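You operate a simulated robot arm through the tools that you are given. There is no shell and no other tool.

The job below is to be done with a simulated robot arm. You get a single attempt, and the scene is never put back.

Task
Fit the white divider in the crate's middle slots, lay a bend on each side and the pad on top.
Where things are to end (x, y in the base frame): bend within 30 mm of [520, -300]; bend within 30 mm of [520, -420].

Only the result counts: the job must be done as asked and must still hold three seconds after the hand-in. Knocking over, shifting, dropping, spilling or breaking anything else fails it.

Robot
A 7-joint arm with a two-finger parallel gripper, fixed in place. Base frame: the origin is at the foot of the arm, x ahead of it, y to its left, z up; the work surface is at about z = 900. Readings come in mm, rad, newtons and seconds.
With the tool pointing down near the work surface it reaches from about 480 to 920 mm from the base axis. Its first joint turns from -2.007 to 2.007 rad. Payload 3.91 kg.
The tool frame sits at the grasp point between the pads (the TCP): z along the fingers, y along the line on which they close. The tips reach 30 mm beyond it. Largest opening 110 mm; finger width 20, thickness 10; the body of the gripper, 48 by 112 mm, starts 55 mm behind the TCP.
Orientation is that of the tool frame in the base frame, as a unit quaternion [w, x, y, z]. With the fingers straight down and closing along the base's y, the tool's x points along the base's -x, its y along +y and its z along -z.

Tools
- The arm moves only by the tool apply_moves. Its argument "moves" is text: rows parted by semicolons, each of 7 numbers parted by spaces: the opening, from 0 (shut) to 1 (fully open), then the shift along the tool's x, y, z in units of 25 mm (1.0 is 25 mm), then the turn, a rotation vector about the tool's x, y, z in units of 8 degrees (1.0 is 8 degrees). In form: jaw dx dy dz wx wy wz; .... A call has 1 to 20 rows; each row shifts and turns the commanded pose from where the row before left it, along the tool's axes as they then stand. A call with a number of a shift or a turn outside -1 to 1 is refused whole. Each row takes 0.2 s and may step no farther than 50 mm and 0.15 rad from the row before; otherwise, or with a gripper value out of range, the whole call is refused. A pose out of reach is approached as far as the arm can. The call stops where the force on the tool passes 40 N (or 10 N more than at its start, if that is more) or the arm is blocked; 0.2 s more then pass. Each finger travels about 153 mm/s and halts on what it meets, pressing with about 37 N; the grip force reading is that of the motor and also rises with nothing between the fingers. The clock runs only during rows and for 0.2 s after the last one: add rows that do not move to give the fingers time. The reply holds the time, the measured pose of the TCP, the force on the tool along the base axes, the opening and the grip force, in the units named above and with some noise, with the torque about the TCP (base axes, N m) and any sound that the robot's microphone picked up, and new pictures: "views" is both (left out), scene, wrist or none.
- Cameras (640 x 400 px; columns grow to the right, rows downward): "scene" is fixed at [50.3, -649.4, 1544.9]; the picture's right is [0.68, -0.73, 0.00], its down [-0.43, -0.40, -0.81] and it looks along [0.59, 0.55, -0.58] (base axes); focal length 314 px, centre (320, 200). "wrist" rides on the gripper at [72, 17, -103] in the tool frame; the picture's right is [-0.23, 0.97, 0.00], its down [-0.76, -0.18, -0.62] and it looks along [-0.61, -0.14, 0.78] (tool axes); focal length 222 px, centre (320, 200). There is no depth. A picture from a camera that has moved, and an enlarged one, comes with that camera's place and axes in the base frame and with its lens.
- move_column(by): slides the trunk up (or, below 0, down) by that many mm; the arm rides with it, the base frame stays. It gives what a move gives, with no picture.
- close_up(camera, box): a new picture of the part [left, top, right, bottom] of that camera's present view, enlarged. The clock stands still meanwhile.
- hand_in(): hands the job in; it is judged then, once.

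Places have to be worked out from the pictures, the camera data and where the tool is seen. Open the gripper and draw the arm clear of the work before you hand the job in, unless the task says otherwise.

The tools are called after "Emit:" as a command line: name --argument value ..., lists and objects as JSON in quotes. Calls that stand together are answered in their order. apply_moves: Moves the arm, as the interface text tells. Its arguments: {"type":"object","properties":{"moves":{"type":"string"},"views":{"type":"string","enum":["both","scene","wrist","none"]}},"required":["moves"]} The other tools are called the same way: move_column (by) slides the trunk up or down; close_up (camera, box) takes an enlarged picture of a part of a camera's view; hand_in () hands the job in.

At the start:

```text
time_s: 0.0
position: [584.0, -321.1, 1262.4]
orientation: [0.0, 0.0, 1.0, 0.0]
wrist_force: [-0.3, 0.2, 0.9]
moment: [0.04, -0.03, 0.05]
width: 110.0
grasp_force: 0.0
trunk travel left (down, up): [-800.0, 190.0]
```

scene: 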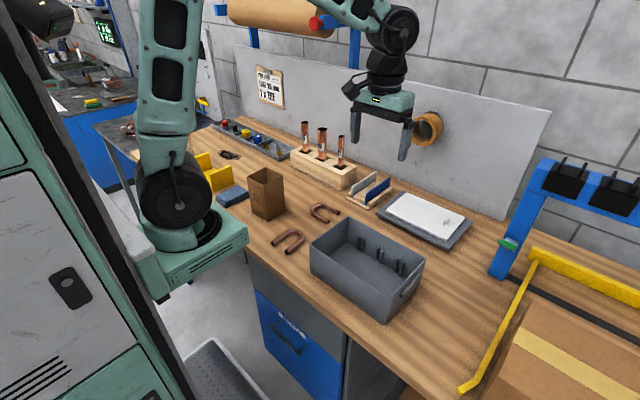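
wrist: 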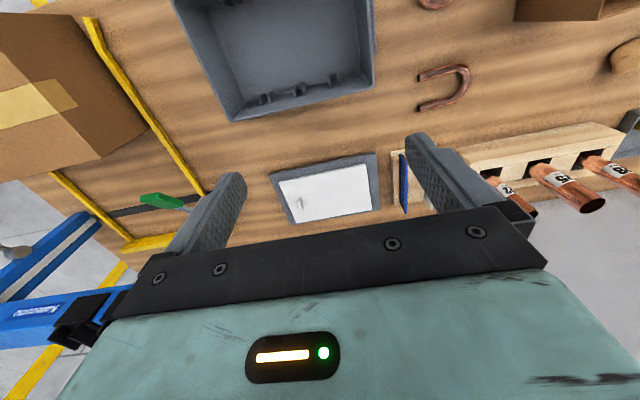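

I start by looking closely at the crate, the rack with the divider, the bends, and the pad before moving anything.

Emit:
close_up --camera "scene" --box '[300, 200, 440, 320]'

Emit:
close_up --camera "scene" --box '[330, 160, 480, 260]'

Emit:
close_up --camera "scene" --box '[240, 160, 360, 260]'

Emit:
close_up --camera "wrist" --box '[160, 0, 520, 230]'

Emit:
close_up --camera "scene" --box '[240, 50, 320, 120]'

```text
3.33 times, centred on (370, 260) of scene
camera zoom: at [50.3, -649.4, 1544.9], right [0.68, -0.73, 0.0], down [-0.43, -0.4, -0.81], along [0.59, 0.55, -0.58], focal length 1048 px, centre (153, 0)
```

zoom: 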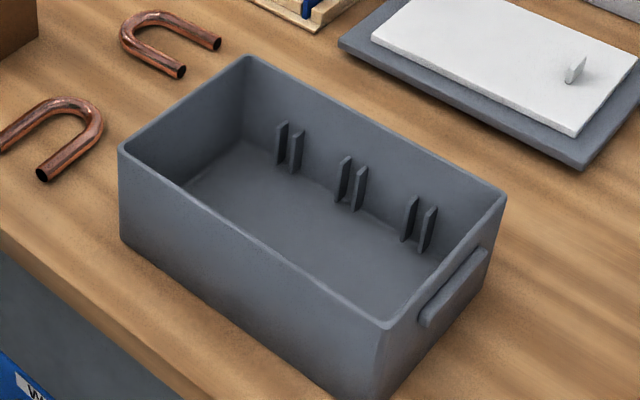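

```text
4.00 times, centred on (405, 210) of scene
camera zoom: at [50.3, -649.4, 1544.9], right [0.68, -0.73, 0.0], down [-0.43, -0.4, -0.81], along [0.59, 0.55, -0.58], focal length 1257 px, centre (-20, 160)
```

zoom: 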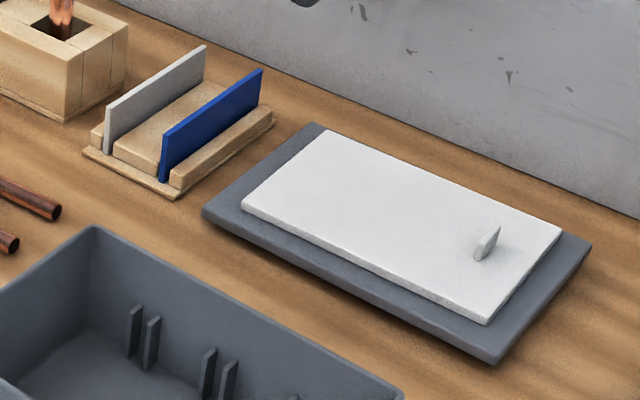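

```text
4.00 times, centred on (300, 210) of scene
camera zoom: at [50.3, -649.4, 1544.9], right [0.68, -0.73, 0.0], down [-0.43, -0.4, -0.81], along [0.59, 0.55, -0.58], focal length 1257 px, centre (400, 160)
```

zoom: 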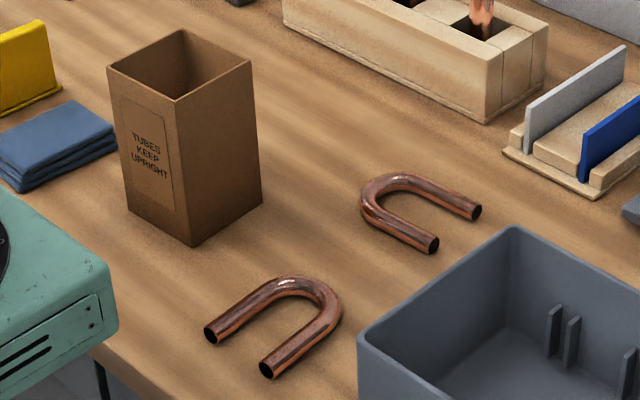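

```text
1.74 times, centred on (340, 115) of wrist
camera zoom: at [511.6, -305.1, 1365.3], right [0.23, 0.97, 0.0], down [0.76, -0.18, 0.62], along [0.61, -0.14, -0.78], focal length 386 px, centre (285, 348)
```

zoom: 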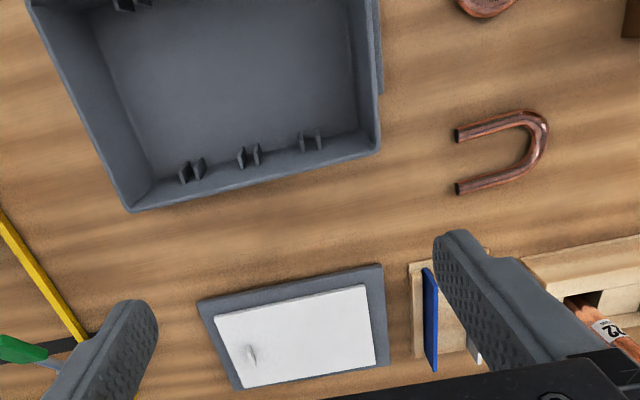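

```text
5.71 times, centred on (280, 85) of scene
camera zoom: at [50.3, -649.4, 1544.9], right [0.68, -0.73, 0.0], down [-0.43, -0.4, -0.81], along [0.59, 0.55, -0.58], focal length 1796 px, centre (549, 857)
```

zoom: 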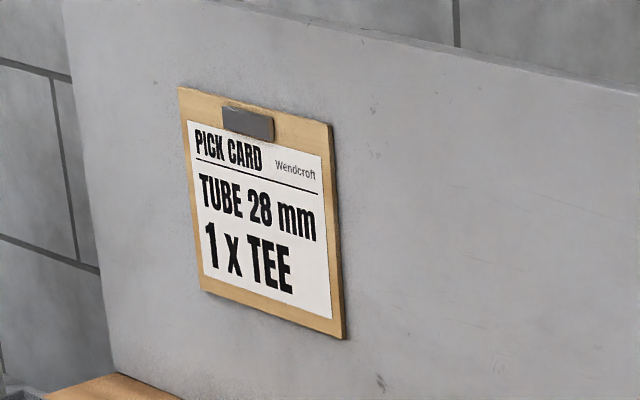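

The crate looks axis-aligned, centred near (520, -360) with its rim at about z=1000. The white divider stands in the rack at about y=-124, x from 777 to 920, and the pad with its tab is near (855, -363). I'll move to view the rack from closer, with the jaws narrowed.

Emit:
apply_moves --moves "0.4 -0.33 0.95 0.45 0 0 0; 0.4 -0.33 0.95 0.45 0 0 0; 0.4 -0.33 0.95 0.45 0 0 0; 0.4 -0.33 0.95 0.45 0 0 0; 0.4 -0.33 0.95 0.45 0 0 0; 0.4 -0.33 0.95 0.45 0 0 0; 0.4 -0.33 0.95 0.45 0 0 0; 0.4 -0.33 0.95 0.45 0 0 0; 0.4 0 0 0 0 0 0"

```text
time_s: 2.0
position: [649.6, -130.9, 1169.8]
orientation: [0.0, 0.0, 1.0, 0.001]
wrist_force: [0.4, 0.0, 0.1]
moment: [0.01, -0.01, 0.01]
width: 44.1
grasp_force: 0.1
trunk travel left (down, up): [-800.0, 190.0]
camera wrist: at [577.0, -114.8, 1274.9], right [0.23, 0.97, 0.0], down [0.76, -0.18, 0.62], along [0.61, -0.14, -0.78], focal length 222 px, centre (320, 200)
```

scene: 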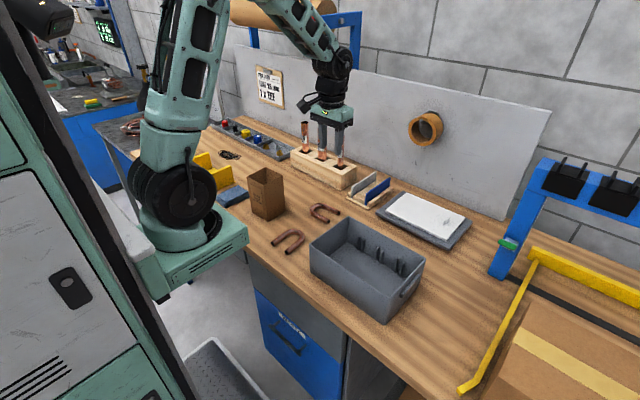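
wrist: 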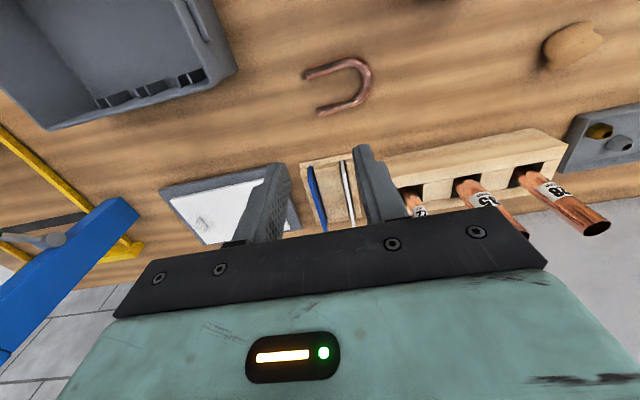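

The rack is now in view between the fingers. I'll enlarge the rack and the bend.

Emit:
close_up --camera "wrist" --box '[270, 130, 430, 240]'

Emit:
close_up --camera "wrist" --box '[290, 40, 390, 130]'

Emit:
close_up --camera "scene" --box '[340, 165, 400, 215]'

Emit:
close_up --camera "scene" --box '[330, 215, 430, 285]'

```text
3.64 times, centred on (350, 185) of wrist
camera zoom: at [577.0, -114.8, 1274.9], right [0.23, 0.97, 0.0], down [0.76, -0.18, 0.62], along [0.61, -0.14, -0.78], focal length 808 px, centre (211, 254)
```

zoom: 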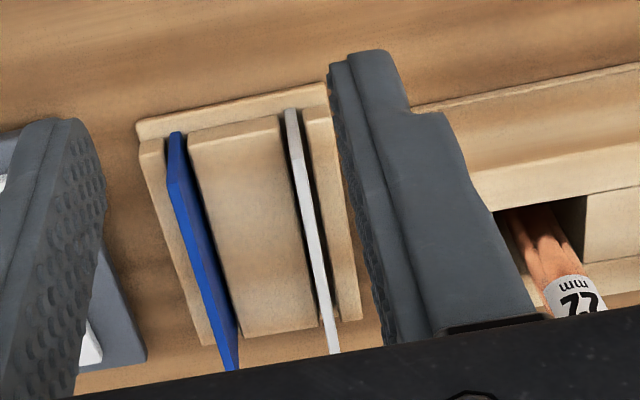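

```text
4.44 times, centred on (340, 85) of wrist
camera zoom: at [577.0, -114.8, 1274.9], right [0.23, 0.97, 0.0], down [0.76, -0.18, 0.62], along [0.61, -0.14, -0.78], focal length 987 px, centre (231, 711)
```

zoom: 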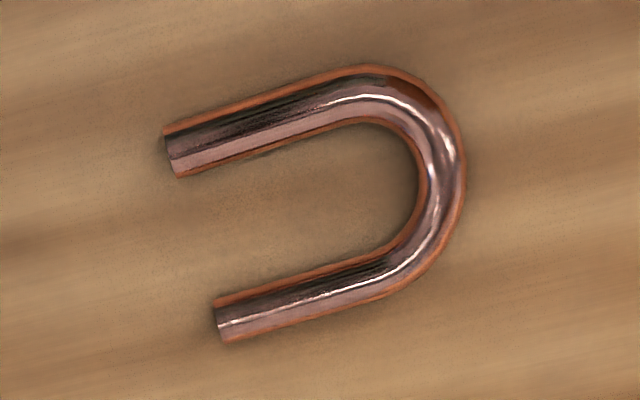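

```text
8.00 times, centred on (370, 190) of scene
camera zoom: at [50.3, -649.4, 1544.9], right [0.68, -0.73, 0.0], down [-0.43, -0.4, -0.81], along [0.59, 0.55, -0.58], focal length 2514 px, centre (-80, 280)
```

zoom: 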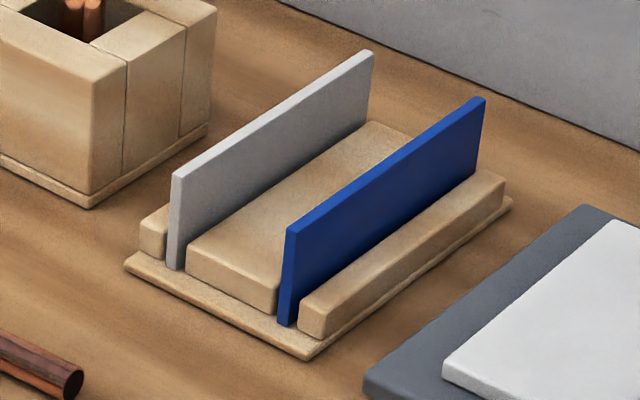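

```text
5.71 times, centred on (380, 250) of scene
camera zoom: at [50.3, -649.4, 1544.9], right [0.68, -0.73, 0.0], down [-0.43, -0.4, -0.81], along [0.59, 0.55, -0.58], focal length 1796 px, centre (-23, -86)
```

zoom: 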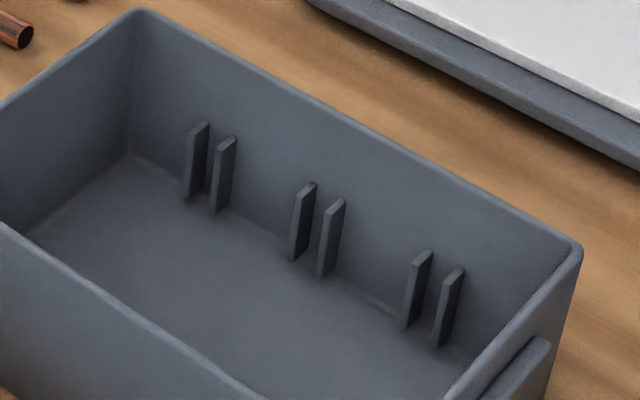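

The divider's centre is about (850, -121.5), standing from z≈905 to 956, and the rail tops are near 922. I'll move above it with about a 33 mm opening and check the alignment before going lower.

Emit:
apply_moves --moves "0.3 -0.8 0.038 0.64 0 0 0; 0.3 -0.8 0.038 0.64 0 0 0; 0.3 -0.8 0.038 0.64 0 0 0; 0.3 -0.8 0.038 0.64 0 0 0; 0.3 -0.8 0.038 0.64 0 0 0; 0.3 -0.8 0.038 0.64 0 0 0; 0.3 -0.8 0.038 0.64 0 0 0; 0.3 -0.8 0.038 0.64 0 0 0; 0.3 -0.8 0.038 0.64 0 0 0; 0.3 -0.8 0.038 0.64 0 0 0; 0.3 0 0 0 0 0 0; 0.3 0 0 0 0 0 0"

```text
time_s: 4.6
position: [849.8, -122.5, 1011.3]
orientation: [-0.001, 0.001, 1.0, 0.0]
wrist_force: [-0.2, 1.0, -0.3]
moment: [0.01, -0.03, -0.02]
width: 32.8
grasp_force: 0.1
trunk travel left (down, up): [-800.0, 190.0]
camera wrist: at [777.6, -106.2, 1115.5], right [0.23, 0.97, 0.0], down [0.76, -0.18, 0.62], along [0.61, -0.14, -0.78], focal length 222 px, centre (320, 200)
```

scene: 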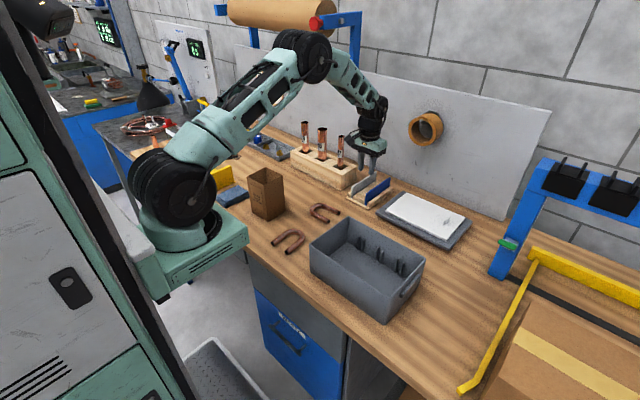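
wrist: 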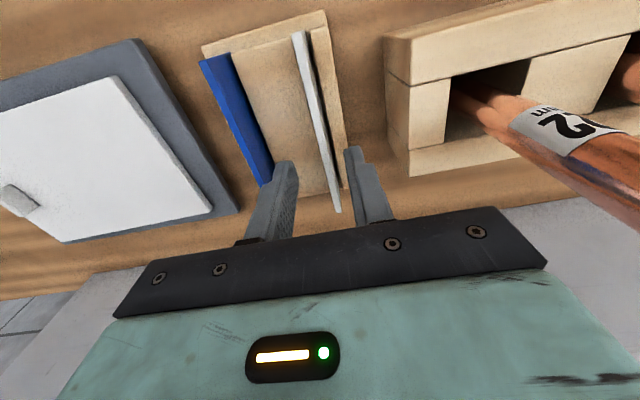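

Emit:
close_up --camera "wrist" --box '[190, 0, 430, 230]'

Emit:
close_up --camera "scene" --box '[330, 120, 410, 215]'

```text
1.74 times, centred on (310, 115) of wrist
camera zoom: at [777.6, -106.2, 1115.5], right [0.23, 0.97, 0.0], down [0.76, -0.18, 0.62], along [0.61, -0.14, -0.78], focal length 386 px, centre (337, 348)
```

zoom: 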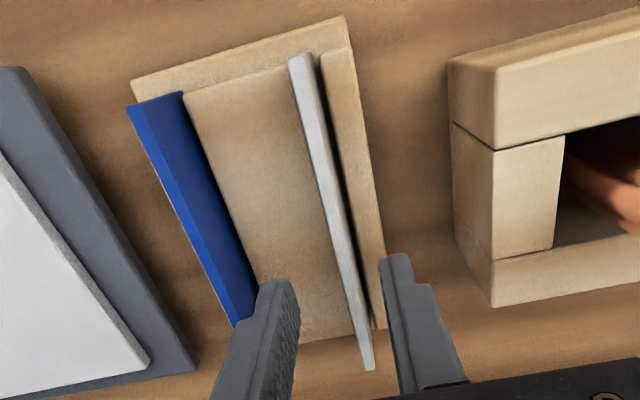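

```text
4.21 times, centred on (370, 168) of scene
camera zoom: at [50.3, -649.4, 1544.9], right [0.68, -0.73, 0.0], down [-0.43, -0.4, -0.81], along [0.59, 0.55, -0.58], focal length 1323 px, centre (110, 337)
```

zoom: 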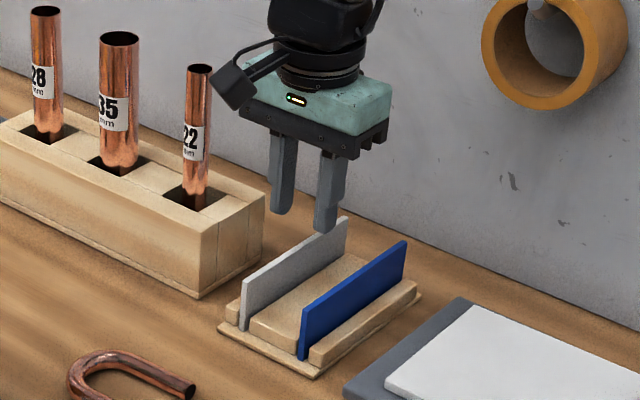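

The divider's top edge reads y≈-122 and x from 779 to 920, and the TCP is right over its centre. I'll descend so the tips stay about 10 mm above the wooden rails, then close.

Emit:
apply_moves --moves "0.3 0 0.02 0.5 0 0 0; 0.3 0 0 0.5 0 0 0; 0.3 0 0 0.5 0 0 0; 0.3 0 0 0.45 0 0 0; 0.3 0 0 0 0 0 0; 0.3 0 0 0 0 0 0"

Emit:
close_up --camera "wrist" --box '[190, 0, 430, 230]'

Emit:
close_up --camera "scene" --box '[340, 140, 410, 215]'

```text
time_s: 6.0
position: [849.3, -121.7, 964.9]
orientation: [0.0, -0.001, 1.0, 0.0]
wrist_force: [-1.0, -0.3, 0.3]
moment: [-0.03, -0.02, 0.03]
width: 32.9
grasp_force: 0.0
trunk travel left (down, up): [-800.0, 190.0]
camera wrist: at [777.6, -105.1, 1067.5], right [0.23, 0.97, 0.0], down [0.76, -0.18, 0.62], along [0.61, -0.14, -0.78], focal length 222 px, centre (320, 200)
```

scene: 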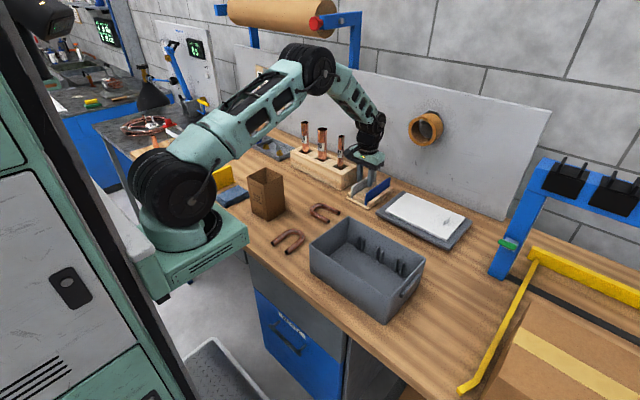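
wrist: 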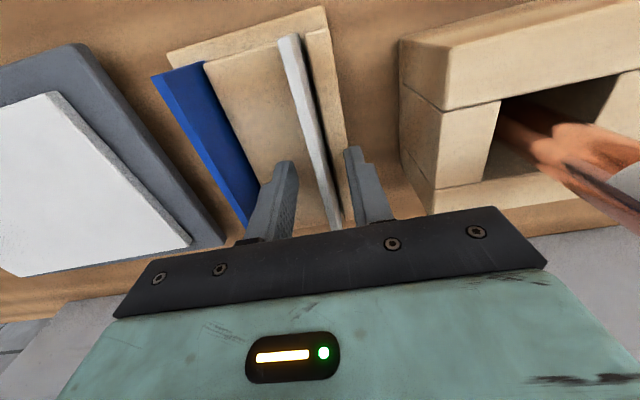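

```text
1.74 times, centred on (310, 115) of wrist
camera zoom: at [777.6, -105.1, 1067.5], right [0.23, 0.97, 0.0], down [0.76, -0.18, 0.62], along [0.61, -0.14, -0.78], focal length 386 px, centre (337, 348)
```

zoom: 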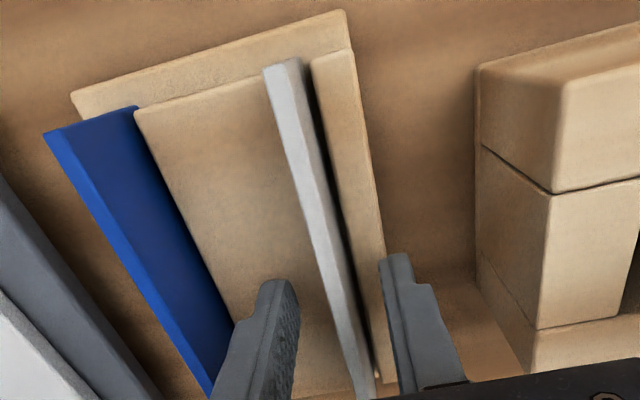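

```text
5.33 times, centred on (375, 178) of scene
camera zoom: at [50.3, -649.4, 1544.9], right [0.68, -0.73, 0.0], down [-0.43, -0.4, -0.81], along [0.59, 0.55, -0.58], focal length 1676 px, centre (27, 320)
```

zoom: 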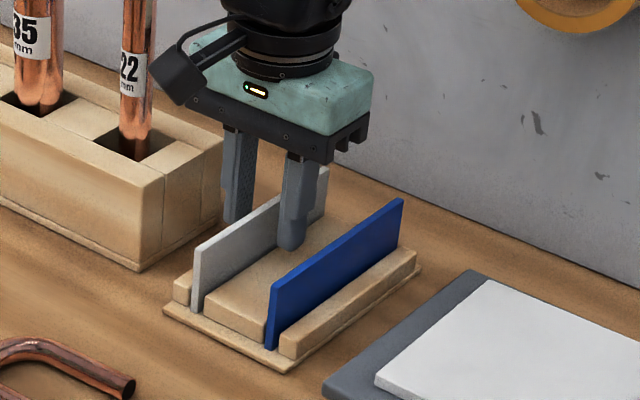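

The fingers straddle the panel with the tips at about z=935, clear of the wood. I'm closing the gripper on it.

Emit:
apply_moves --moves "0 0 0 0 0 0 0; 0 0 0 0 0 0 0; 0 0 0 0 0 0 0; 0 0 0 0 0 0 0"

Emit:
close_up --camera "wrist" --box '[190, 0, 430, 230]'

```text
time_s: 7.0
position: [849.5, -120.8, 963.1]
orientation: [0.0, 0.0, 1.0, 0.0]
wrist_force: [-0.1, -0.1, 0.5]
moment: [0.0, 0.01, -0.01]
width: 4.9
grasp_force: 36.9
trunk travel left (down, up): [-800.0, 190.0]
camera wrist: at [777.5, -105.2, 1067.5], right [0.23, 0.97, 0.0], down [0.76, -0.18, 0.62], along [0.61, -0.14, -0.78], focal length 222 px, centre (320, 200)
```

scene: 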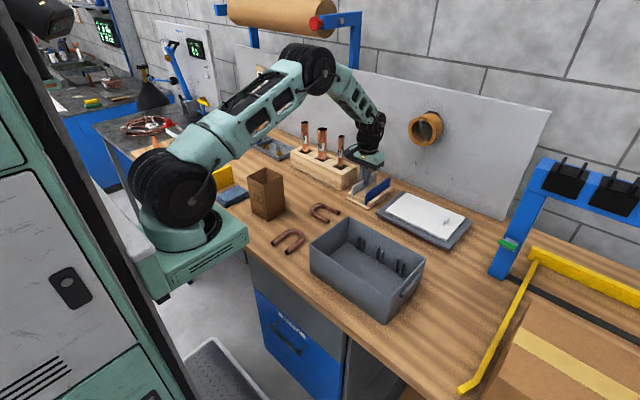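
wrist: 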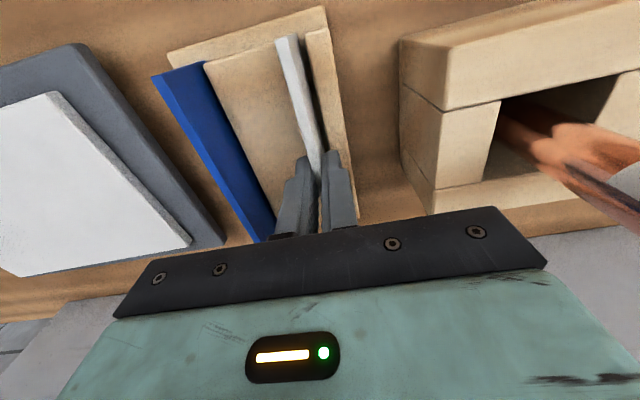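

```text
1.74 times, centred on (310, 115) of wrist
camera zoom: at [777.5, -105.2, 1067.5], right [0.23, 0.97, 0.0], down [0.76, -0.18, 0.62], along [0.61, -0.14, -0.78], focal length 386 px, centre (337, 348)
```

zoom: 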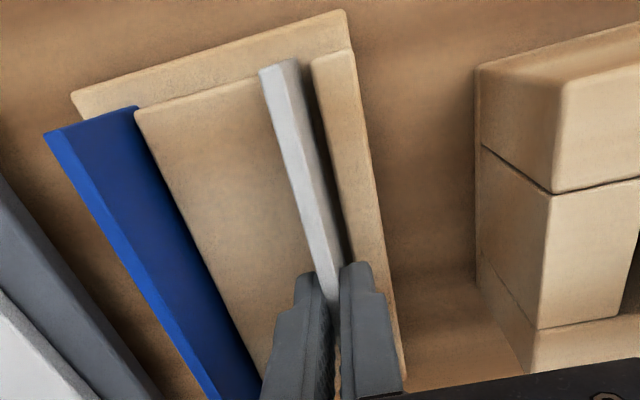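

Grip is firm at 4.9 mm panel thickness. I'll lift straight up out of the rack.

Emit:
apply_moves --moves "0 0 0 -0.4 0 0 0; 0 0 0 -0.8 0 0 0; 0 0 0 -1 0 0 0; 0 0 0 -1 0 0 0; 0 0 0 -1 0 0 0; 0 0 0 -1 0 0 0; 0 0 0 -1 0 0 0; 0 0 0 0 0 0 0"

Emit:
close_up --camera "scene" --box '[320, 100, 440, 215]'

```text
time_s: 8.8
position: [849.9, -122.1, 1119.2]
orientation: [0.0, 0.0, 1.0, -0.001]
wrist_force: [0.2, 0.5, -0.8]
moment: [0.01, -0.01, -0.01]
width: 4.7
grasp_force: 37.1
trunk travel left (down, up): [-800.0, 190.0]
camera wrist: at [777.3, -105.8, 1223.0], right [0.23, 0.97, 0.0], down [0.76, -0.18, 0.62], along [0.61, -0.14, -0.78], focal length 222 px, centre (320, 200)
```

scene: 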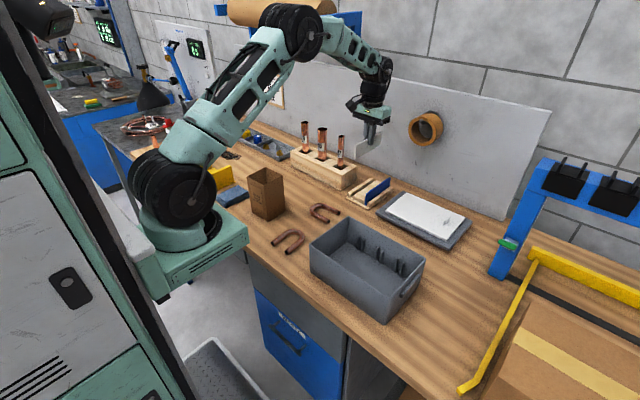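
wrist: 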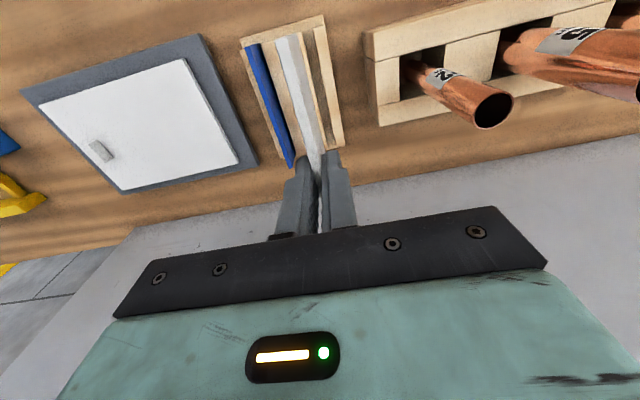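

```text
3.48 times, centred on (380, 158) of scene
camera zoom: at [50.3, -649.4, 1544.9], right [0.68, -0.73, 0.0], down [-0.43, -0.4, -0.81], along [0.59, 0.55, -0.58], focal length 1093 px, centre (111, 348)
```

zoom: 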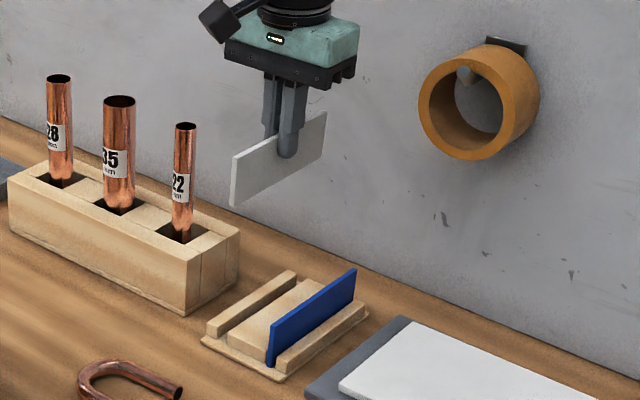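

The divider is out cleanly and the blue one is undisturbed. I'll carry it over the crate centre at the same height.

Emit:
apply_moves --moves "0 0.5 -0.36 0 0 0 0; 0 0.94 -0.678 0 0 0 0; 0 0.94 -0.678 0 0 0 0; 0 0.94 -0.678 0 0 0 0; 0 0.94 -0.678 0 0 0 0; 0 0.94 -0.678 0 0 0 0; 0 0.94 -0.678 0 0 0 0; 0 0.94 -0.678 0 0 0 0; 0 0.94 -0.678 0 0 0 0; 0 0.94 -0.678 0 0 0 0; 0 0.94 -0.678 0 0 0 0; 0 0.94 -0.678 0 0 0 0; 0 0.94 -0.678 0 0 0 0; 0 0.94 -0.678 0 0 0 0; 0 0.46 -0.336 0 0 0 0; 0 0 0 0 0 0 0; 0 0 0 0 0 0 0"

Emit:
close_up --camera "wrist" --box '[160, 0, 480, 200]'

Emit:
close_up --camera "scene" --box '[300, 150, 440, 320]'

```text
time_s: 12.4
position: [520.2, -358.1, 1118.4]
orientation: [0.0, 0.0, 1.0, -0.001]
wrist_force: [0.1, 0.6, -1.4]
moment: [0.01, 0.0, 0.01]
width: 4.9
grasp_force: 37.1
trunk travel left (down, up): [-800.0, 190.0]
camera wrist: at [447.6, -342.8, 1222.0], right [0.23, 0.97, 0.0], down [0.76, -0.18, 0.62], along [0.61, -0.14, -0.78], focal length 222 px, centre (320, 200)
```

scene: 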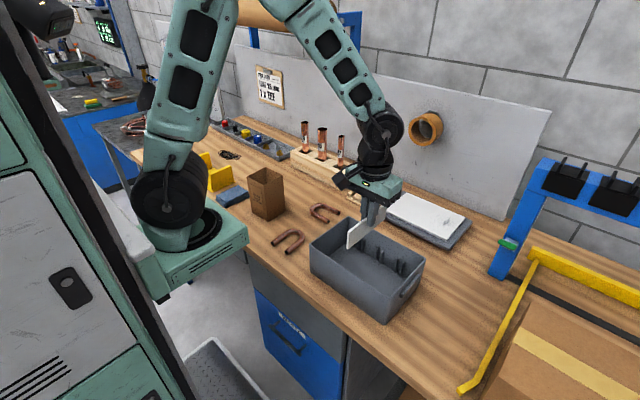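
wrist: 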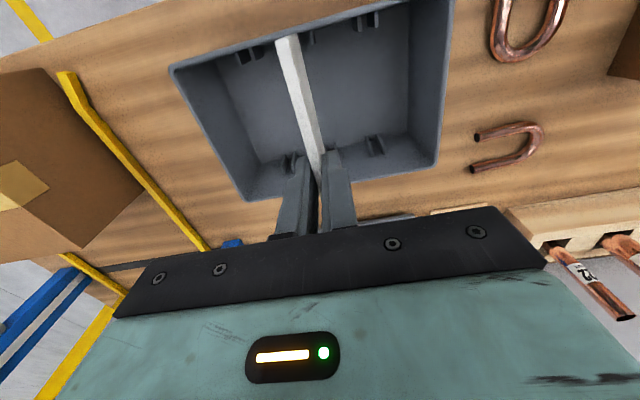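

```text
2.00 times, centred on (320, 100) of wrist
camera zoom: at [447.6, -342.8, 1222.0], right [0.23, 0.97, 0.0], down [0.76, -0.18, 0.62], along [0.61, -0.14, -0.78], focal length 444 px, centre (320, 400)
```

zoom: 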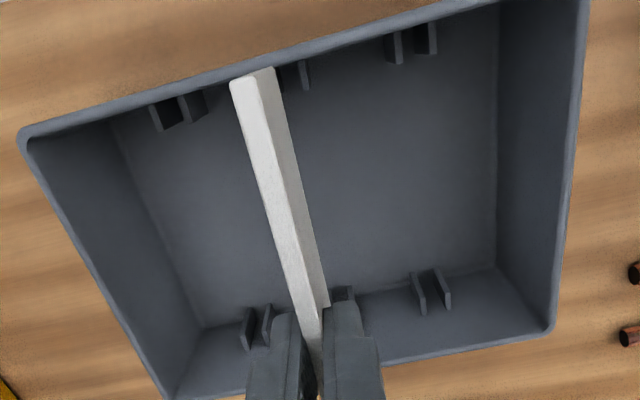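

```text
2.35 times, centred on (370, 235) of scene
camera zoom: at [50.3, -649.4, 1544.9], right [0.68, -0.73, 0.0], down [-0.43, -0.4, -0.81], along [0.59, 0.55, -0.58], focal length 739 px, centre (202, 118)
```

zoom: 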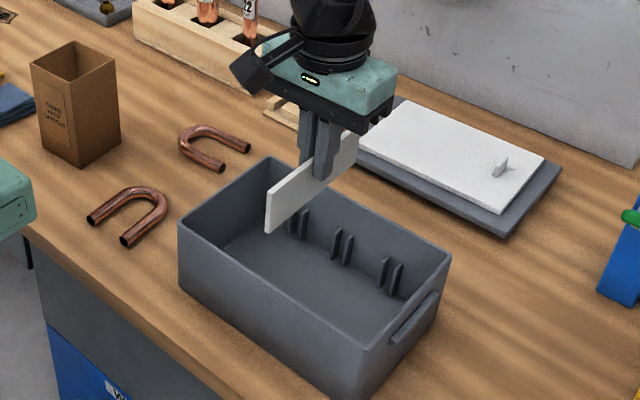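

The divider hangs directly over the middle slots. I'll enlarge both ends to measure the slot ribs against the panel.

Emit:
close_up --camera "wrist" --box '[270, 120, 400, 200]'

Emit:
close_up --camera "wrist" --box '[225, 0, 385, 80]'

Emit:
close_up --camera "scene" --box '[330, 200, 420, 270]'

```text
4.92 times, centred on (335, 160) of wrist
camera zoom: at [447.6, -342.8, 1222.0], right [0.23, 0.97, 0.0], down [0.76, -0.18, 0.62], along [0.61, -0.14, -0.78], focal length 1094 px, centre (246, 397)
```

zoom: 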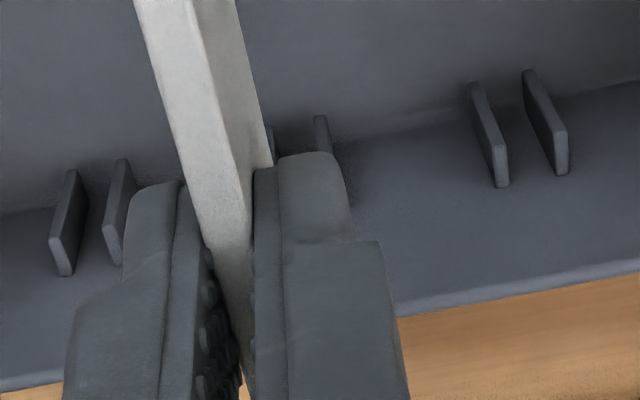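

```text
4.00 times, centred on (305, 40) of wrist
camera zoom: at [447.6, -342.8, 1222.0], right [0.23, 0.97, 0.0], down [0.76, -0.18, 0.62], along [0.61, -0.14, -0.78], focal length 888 px, centre (380, 840)
```

zoom: 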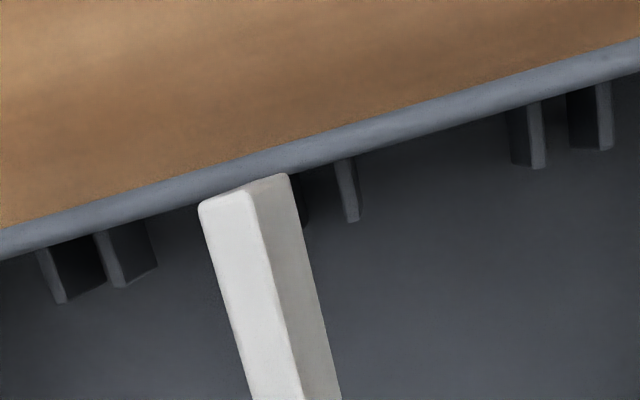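

```text
5.71 times, centred on (375, 235) of scene
camera zoom: at [50.3, -649.4, 1544.9], right [0.68, -0.73, 0.0], down [-0.43, -0.4, -0.81], along [0.59, 0.55, -0.58], focal length 1796 px, centre (6, 0)
```

zoom: 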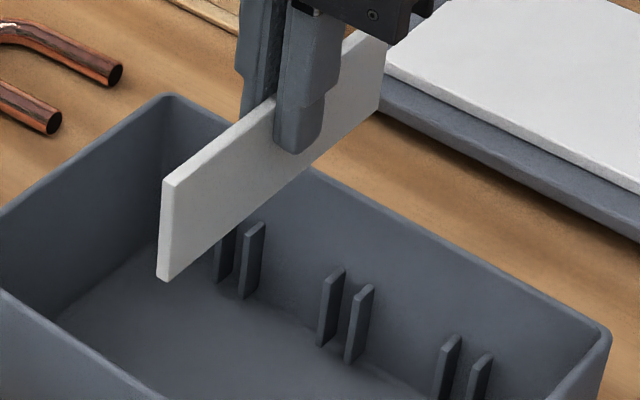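

Measured relative to the panel, the slot centre is about 2 mm further toward -y, and the crate's middle is about 5.5 mm further toward +x. I'll correct for both and lower the panel to just above the rim for another check.

Emit:
apply_moves --moves "0 -0.23 -0.08 0 0 0 0; 0 0 0 0.5 0 0 0; 0 0 0 0.5 0 0 0; 0 0 0 0.5 0 0 0; 0 0 0 0.45 0 0 0; 0 0 0 0 0 0 0; 0 0 0 0 0 0 0"

Emit:
close_up --camera "wrist" --box '[225, 0, 385, 80]'

Emit:
close_up --camera "scene" --box '[320, 190, 430, 290]'

Emit:
close_up --camera "wrist" --box '[240, 100, 420, 210]'

```text
time_s: 14.0
position: [524.7, -359.7, 1069.8]
orientation: [0.0, 0.0, 1.0, 0.0]
wrist_force: [0.7, 0.0, -1.2]
moment: [0.0, 0.01, -0.03]
width: 4.7
grasp_force: 37.4
trunk travel left (down, up): [-800.0, 190.0]
camera wrist: at [452.8, -344.5, 1173.9], right [0.23, 0.97, 0.0], down [0.76, -0.18, 0.62], along [0.61, -0.14, -0.78], focal length 222 px, centre (320, 200)
```

scene: 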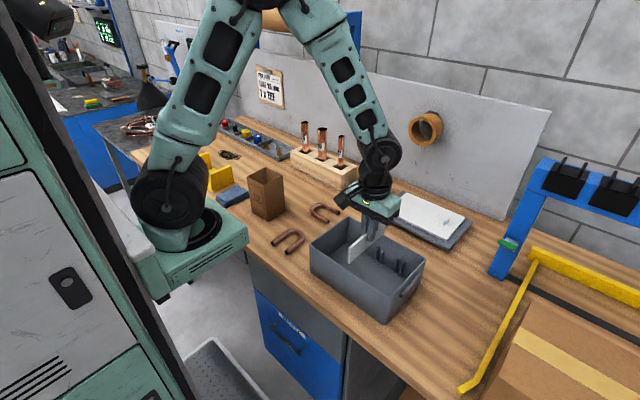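
wrist: 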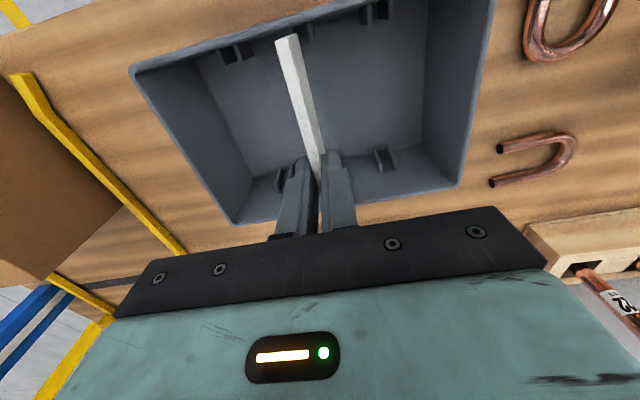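

```text
4.00 times, centred on (305, 40) of wrist
camera zoom: at [452.8, -344.5, 1173.9], right [0.23, 0.97, 0.0], down [0.76, -0.18, 0.62], along [0.61, -0.14, -0.78], focal length 888 px, centre (380, 840)
```

zoom: 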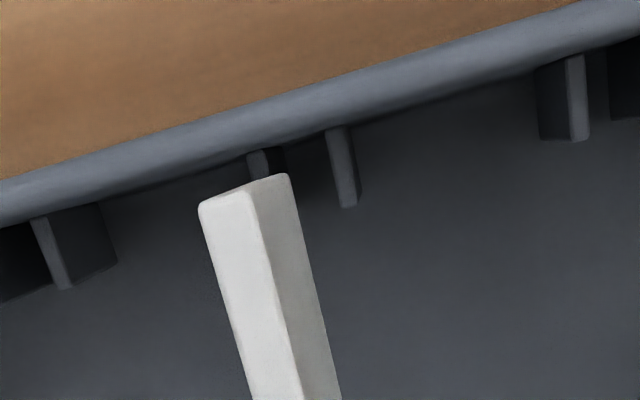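

```text
4.00 times, centred on (375, 240) of scene
camera zoom: at [50.3, -649.4, 1544.9], right [0.68, -0.73, 0.0], down [-0.43, -0.4, -0.81], along [0.59, 0.55, -0.58], focal length 1257 px, centre (100, 40)
```

zoom: 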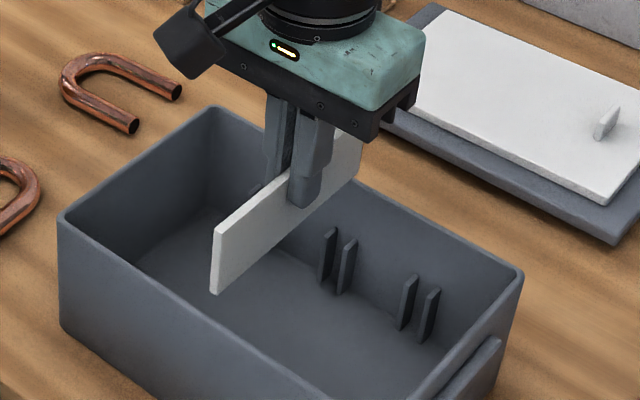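

```text
3.56 times, centred on (330, 155) of wrist
camera zoom: at [452.8, -344.5, 1173.9], right [0.23, 0.97, 0.0], down [0.76, -0.18, 0.62], along [0.61, -0.14, -0.78], focal length 790 px, centre (284, 360)
```

zoom: 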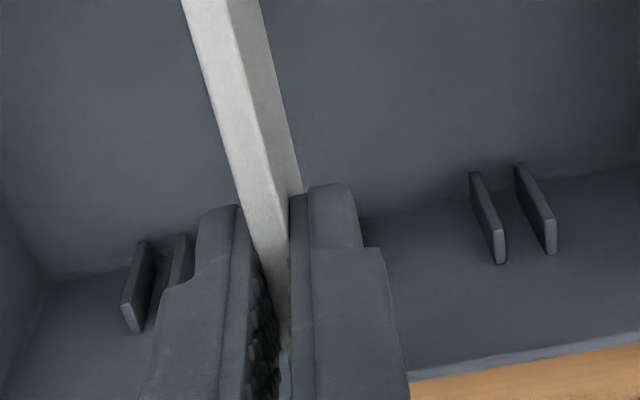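

The panel is 3–5 mm clear of both end walls and sits within about 1 mm of the slot centre. I'll nudge it 1 mm toward +x and lower it until its bottom is just past the rib tops.

Emit:
apply_moves --moves "0 -0.03 0.02 0.5 0 0 0; 0 0 0 0.5 0 0 0; 0 0 0 0.5 0 0 0; 0 0 0 0.5 0 0 0; 0 0 0 0.5 0 0 0; 0 0 0 0.3 0 0 0; 0 0 0 0 0 0 0; 0 0 0 0 0 0 0"

Emit:
close_up --camera "wrist" --box '[225, 0, 385, 80]'

Emit:
close_up --camera "scene" --box '[320, 200, 430, 290]'

```text
time_s: 15.8
position: [526.0, -360.1, 998.5]
orientation: [0.0, 0.0, 1.0, 0.0]
wrist_force: [0.3, -0.9, 0.4]
moment: [0.05, 0.0, 0.0]
width: 4.9
grasp_force: 37.0
trunk travel left (down, up): [-800.0, 190.0]
camera wrist: at [453.8, -344.7, 1102.7], right [0.23, 0.97, 0.0], down [0.76, -0.18, 0.62], along [0.61, -0.14, -0.78], focal length 222 px, centre (320, 200)
```

scene: 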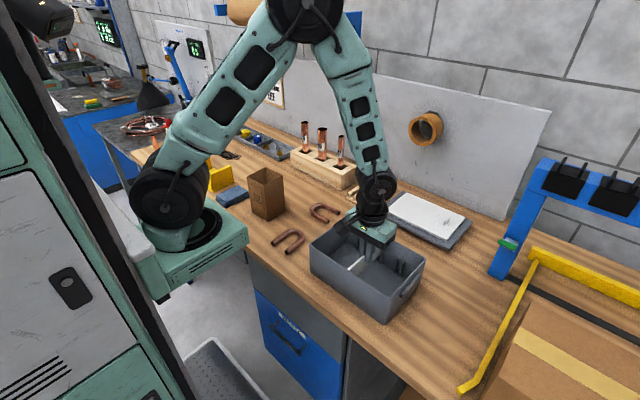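
wrist: 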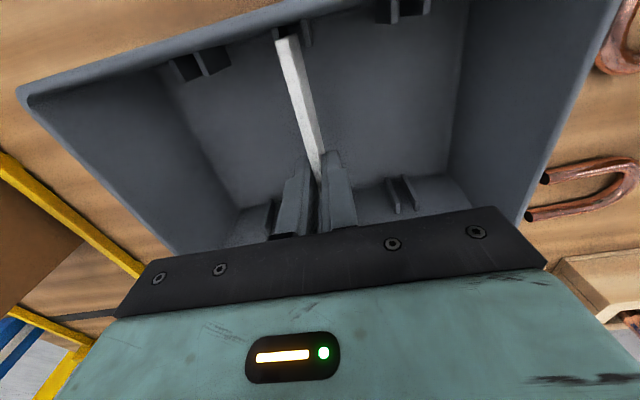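

```text
4.00 times, centred on (305, 40) of wrist
camera zoom: at [453.8, -344.7, 1102.7], right [0.23, 0.97, 0.0], down [0.76, -0.18, 0.62], along [0.61, -0.14, -0.78], focal length 888 px, centre (380, 840)
```

zoom: 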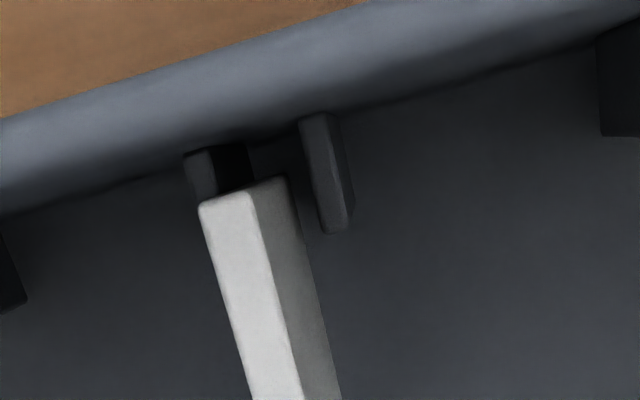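

```text
4.44 times, centred on (375, 245) of scene
camera zoom: at [50.3, -649.4, 1544.9], right [0.68, -0.73, 0.0], down [-0.43, -0.4, -0.81], along [0.59, 0.55, -0.58], focal length 1397 px, centre (76, 0)
```

zoom: 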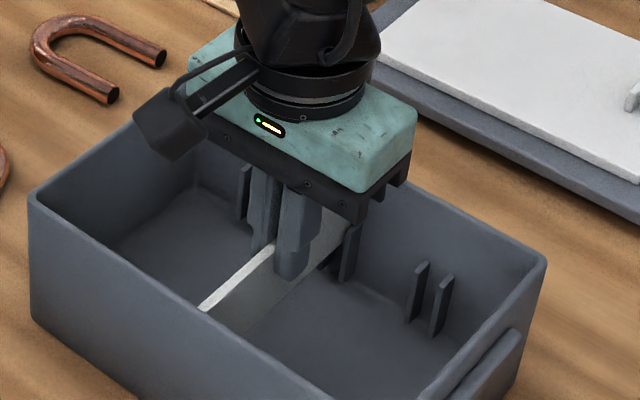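

The panel end sits between the two middle ribs with no contact force. I'll keep lowering toward the floor, slowing near the bottom.

Emit:
apply_moves --moves "0 0 0 0.35 0 0 0; 0 0 0 0.35 0 0 0; 0 0 0 0.3 0 0 0; 0 0 0 0.2 0 0 0; 0 0 0 0.1 0 0 0; 0 0 0 0 0 0 0; 0 0 0 0 0 0 0" --views "wrist"

Emit:
close_up --camera "wrist" --box '[225, 0, 385, 80]'

Emit:
close_up --camera "scene" --box '[320, 200, 430, 290]'

```text
time_s: 17.4
position: [525.8, -360.8, 968.2]
orientation: [0.0, 0.0, 1.0, 0.0]
wrist_force: [-0.5, 0.5, -1.0]
moment: [-0.04, 0.01, -0.01]
width: 5.0
grasp_force: 37.1
trunk travel left (down, up): [-800.0, 190.0]
camera wrist: at [454.0, -345.0, 1070.9], right [0.23, 0.97, 0.0], down [0.76, -0.18, 0.62], along [0.61, -0.14, -0.78], focal length 222 px, centre (320, 200)
```

wrist: 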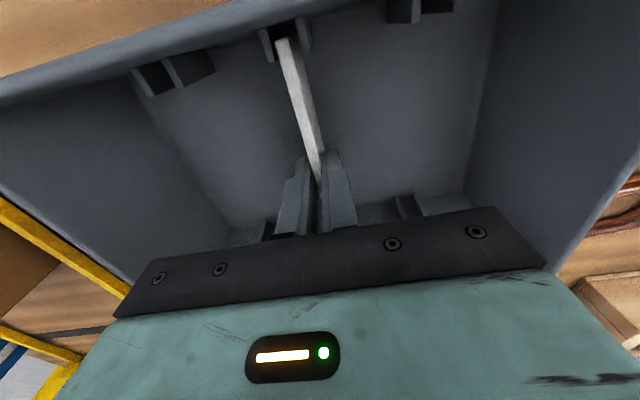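

```text
4.00 times, centred on (305, 40) of wrist
camera zoom: at [454.0, -345.0, 1070.9], right [0.23, 0.97, 0.0], down [0.76, -0.18, 0.62], along [0.61, -0.14, -0.78], focal length 888 px, centre (380, 840)
```

zoom: 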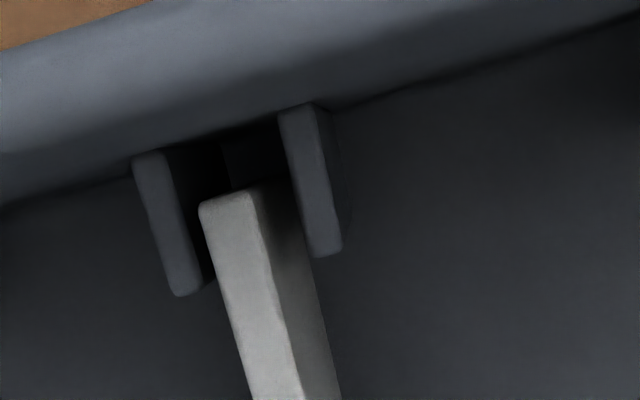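

```text
4.44 times, centred on (375, 245) of scene
camera zoom: at [50.3, -649.4, 1544.9], right [0.68, -0.73, 0.0], down [-0.43, -0.4, -0.81], along [0.59, 0.55, -0.58], focal length 1397 px, centre (76, 0)
```

zoom: 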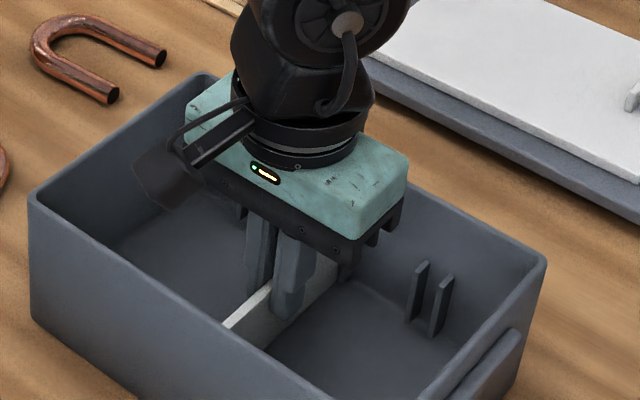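

The panel sits well inside the slot and hasn't touched the floor yet. I'll lower it in small steps to feel for contact.

Emit:
apply_moves --moves "0 0 0 0.06 0 0 0; 0 0 0 0.06 0 0 0; 0 0 0 0 0 0 0" --views "none"

```text
time_s: 18.2
position: [527.3, -360.4, 963.6]
orientation: [0.0, 0.0, 1.0, 0.0]
wrist_force: [-0.3, 0.6, -0.9]
moment: [-0.03, -0.03, 0.03]
width: 5.0
grasp_force: 36.3
trunk travel left (down, up): [-800.0, 190.0]
```

Still no contact at about z=965, so I'll keep going in 1 mm steps.

Emit:
apply_moves --moves "0 0 0 0.04 0 0 0; 0 0 0 0.04 0 0 0; 0 0 0 0 0 0 0" --views "none"

```text
time_s: 19.0
position: [526.8, -360.6, 962.3]
orientation: [0.001, 0.0, 1.0, 0.0]
wrist_force: [0.4, 1.5, 6.6]
moment: [0.01, 0.22, 0.01]
width: 4.7
grasp_force: 37.0
trunk travel left (down, up): [-800.0, 190.0]
```

There is 6.6 N of upward force, so the divider is on the crate floor. I'll release with a modest opening and rise straight up.

Emit:
apply_moves --moves "0.25 0 0 0 0 0 0; 0.25 0 0 0 0 0 0; 0.25 0 0 -0.4 0 0 0; 0.25 0 0 -1 0 0 0; 0.25 0 0 -1 0 0 0; 0.25 0 0 -1 0 0 0; 0.25 0 0 -1 0 0 0; 0.25 0 0 -1 0 0 0; 0.25 0 0 -1 0 0 0; 0.25 0 0 0 0 0 0"

Emit:
close_up --camera "scene" --box '[300, 200, 440, 320]'

Emit:
close_up --camera "wrist" --box '[160, 0, 480, 200]'

```text
time_s: 21.2
position: [524.8, -361.3, 1122.3]
orientation: [0.0, 0.001, 1.0, 0.0]
wrist_force: [0.7, 0.3, -0.1]
moment: [0.0, 0.02, -0.02]
width: 27.5
grasp_force: 0.1
trunk travel left (down, up): [-800.0, 190.0]
camera wrist: at [453.1, -344.4, 1226.2], right [0.23, 0.97, 0.0], down [0.76, -0.18, 0.62], along [0.61, -0.14, -0.78], focal length 222 px, centre (320, 200)
```

scene: 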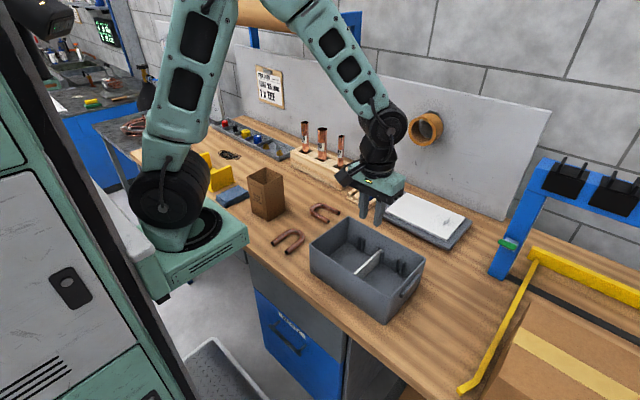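
wrist: 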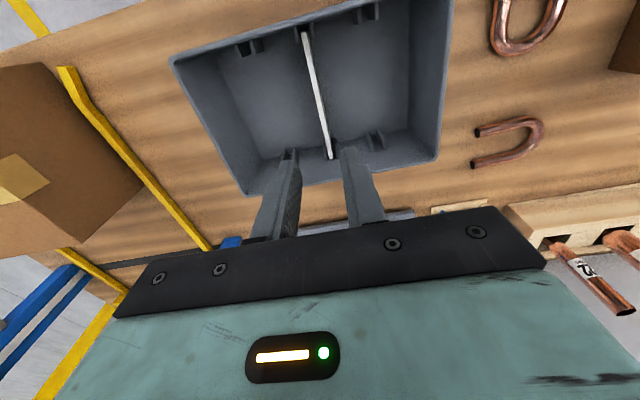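

```text
3.33 times, centred on (370, 260) of scene
camera zoom: at [50.3, -649.4, 1544.9], right [0.68, -0.73, 0.0], down [-0.43, -0.4, -0.81], along [0.59, 0.55, -0.58], focal length 1048 px, centre (153, 0)
```

zoom: 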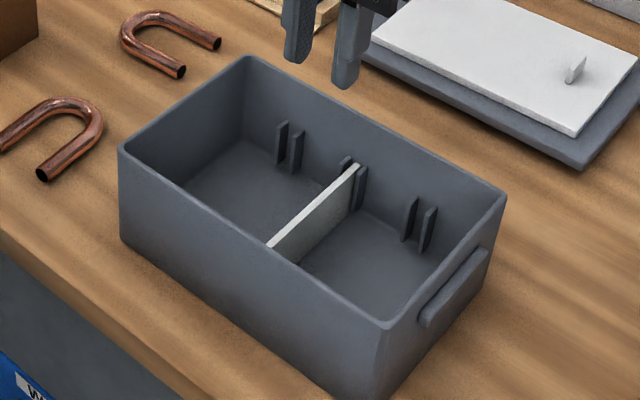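

```text
2.00 times, centred on (320, 100) of wrist
camera zoom: at [453.1, -344.4, 1226.2], right [0.23, 0.97, 0.0], down [0.76, -0.18, 0.62], along [0.61, -0.14, -0.78], focal length 444 px, centre (320, 400)
```

zoom: 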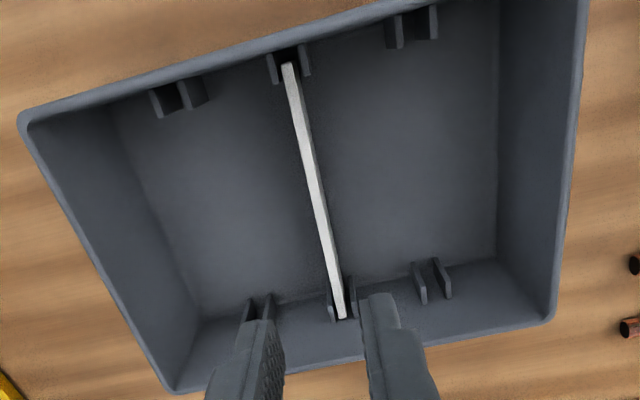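

The divider now stands in the middle slots. Next is the far bend near (658, -100), whose legs run along y. I'll turn the gripper -90° so it closes along x.

Emit:
apply_moves --moves "0.25 0 0 0 0 0 -1; 0.25 0 0 0 0 0 -1; 0.25 0 0 0 0 0 -1; 0.25 0 0 0 0 0 -1; 0.25 0 0 0 0 0 -1; 0.25 0 0 0 0 0 -1; 0.25 0 0 0 0 0 -1; 0.25 0 0 0 0 0 -1; 0.25 0 0 0 0 0 -1; 0.25 0 0 0 0 0 -1; 0.25 0 0 0 0 0 -1; 0.25 0 0 0 0 0 -0.25; 0.25 0 0 0 0 0 0; 0.25 0 0 0 0 0 0"

```text
time_s: 24.2
position: [525.5, -360.9, 1121.9]
orientation: [0.0, -0.707, 0.707, -0.001]
wrist_force: [-0.2, 0.2, 0.7]
moment: [0.0, 0.0, 0.01]
width: 27.5
grasp_force: 0.1
trunk travel left (down, up): [-800.0, 190.0]
camera wrist: at [509.2, -434.4, 1225.5], right [-0.97, 0.23, 0.0], down [0.18, 0.76, 0.62], along [0.14, 0.61, -0.78], focal length 222 px, centre (320, 200)
```

scene: 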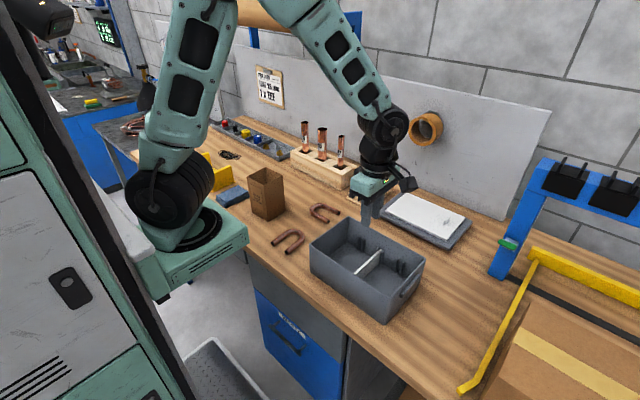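
wrist: 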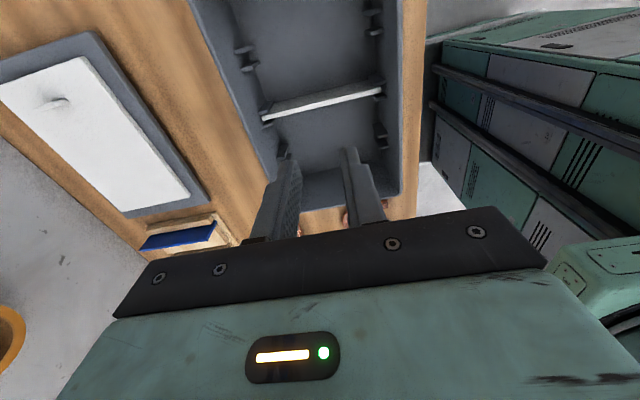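

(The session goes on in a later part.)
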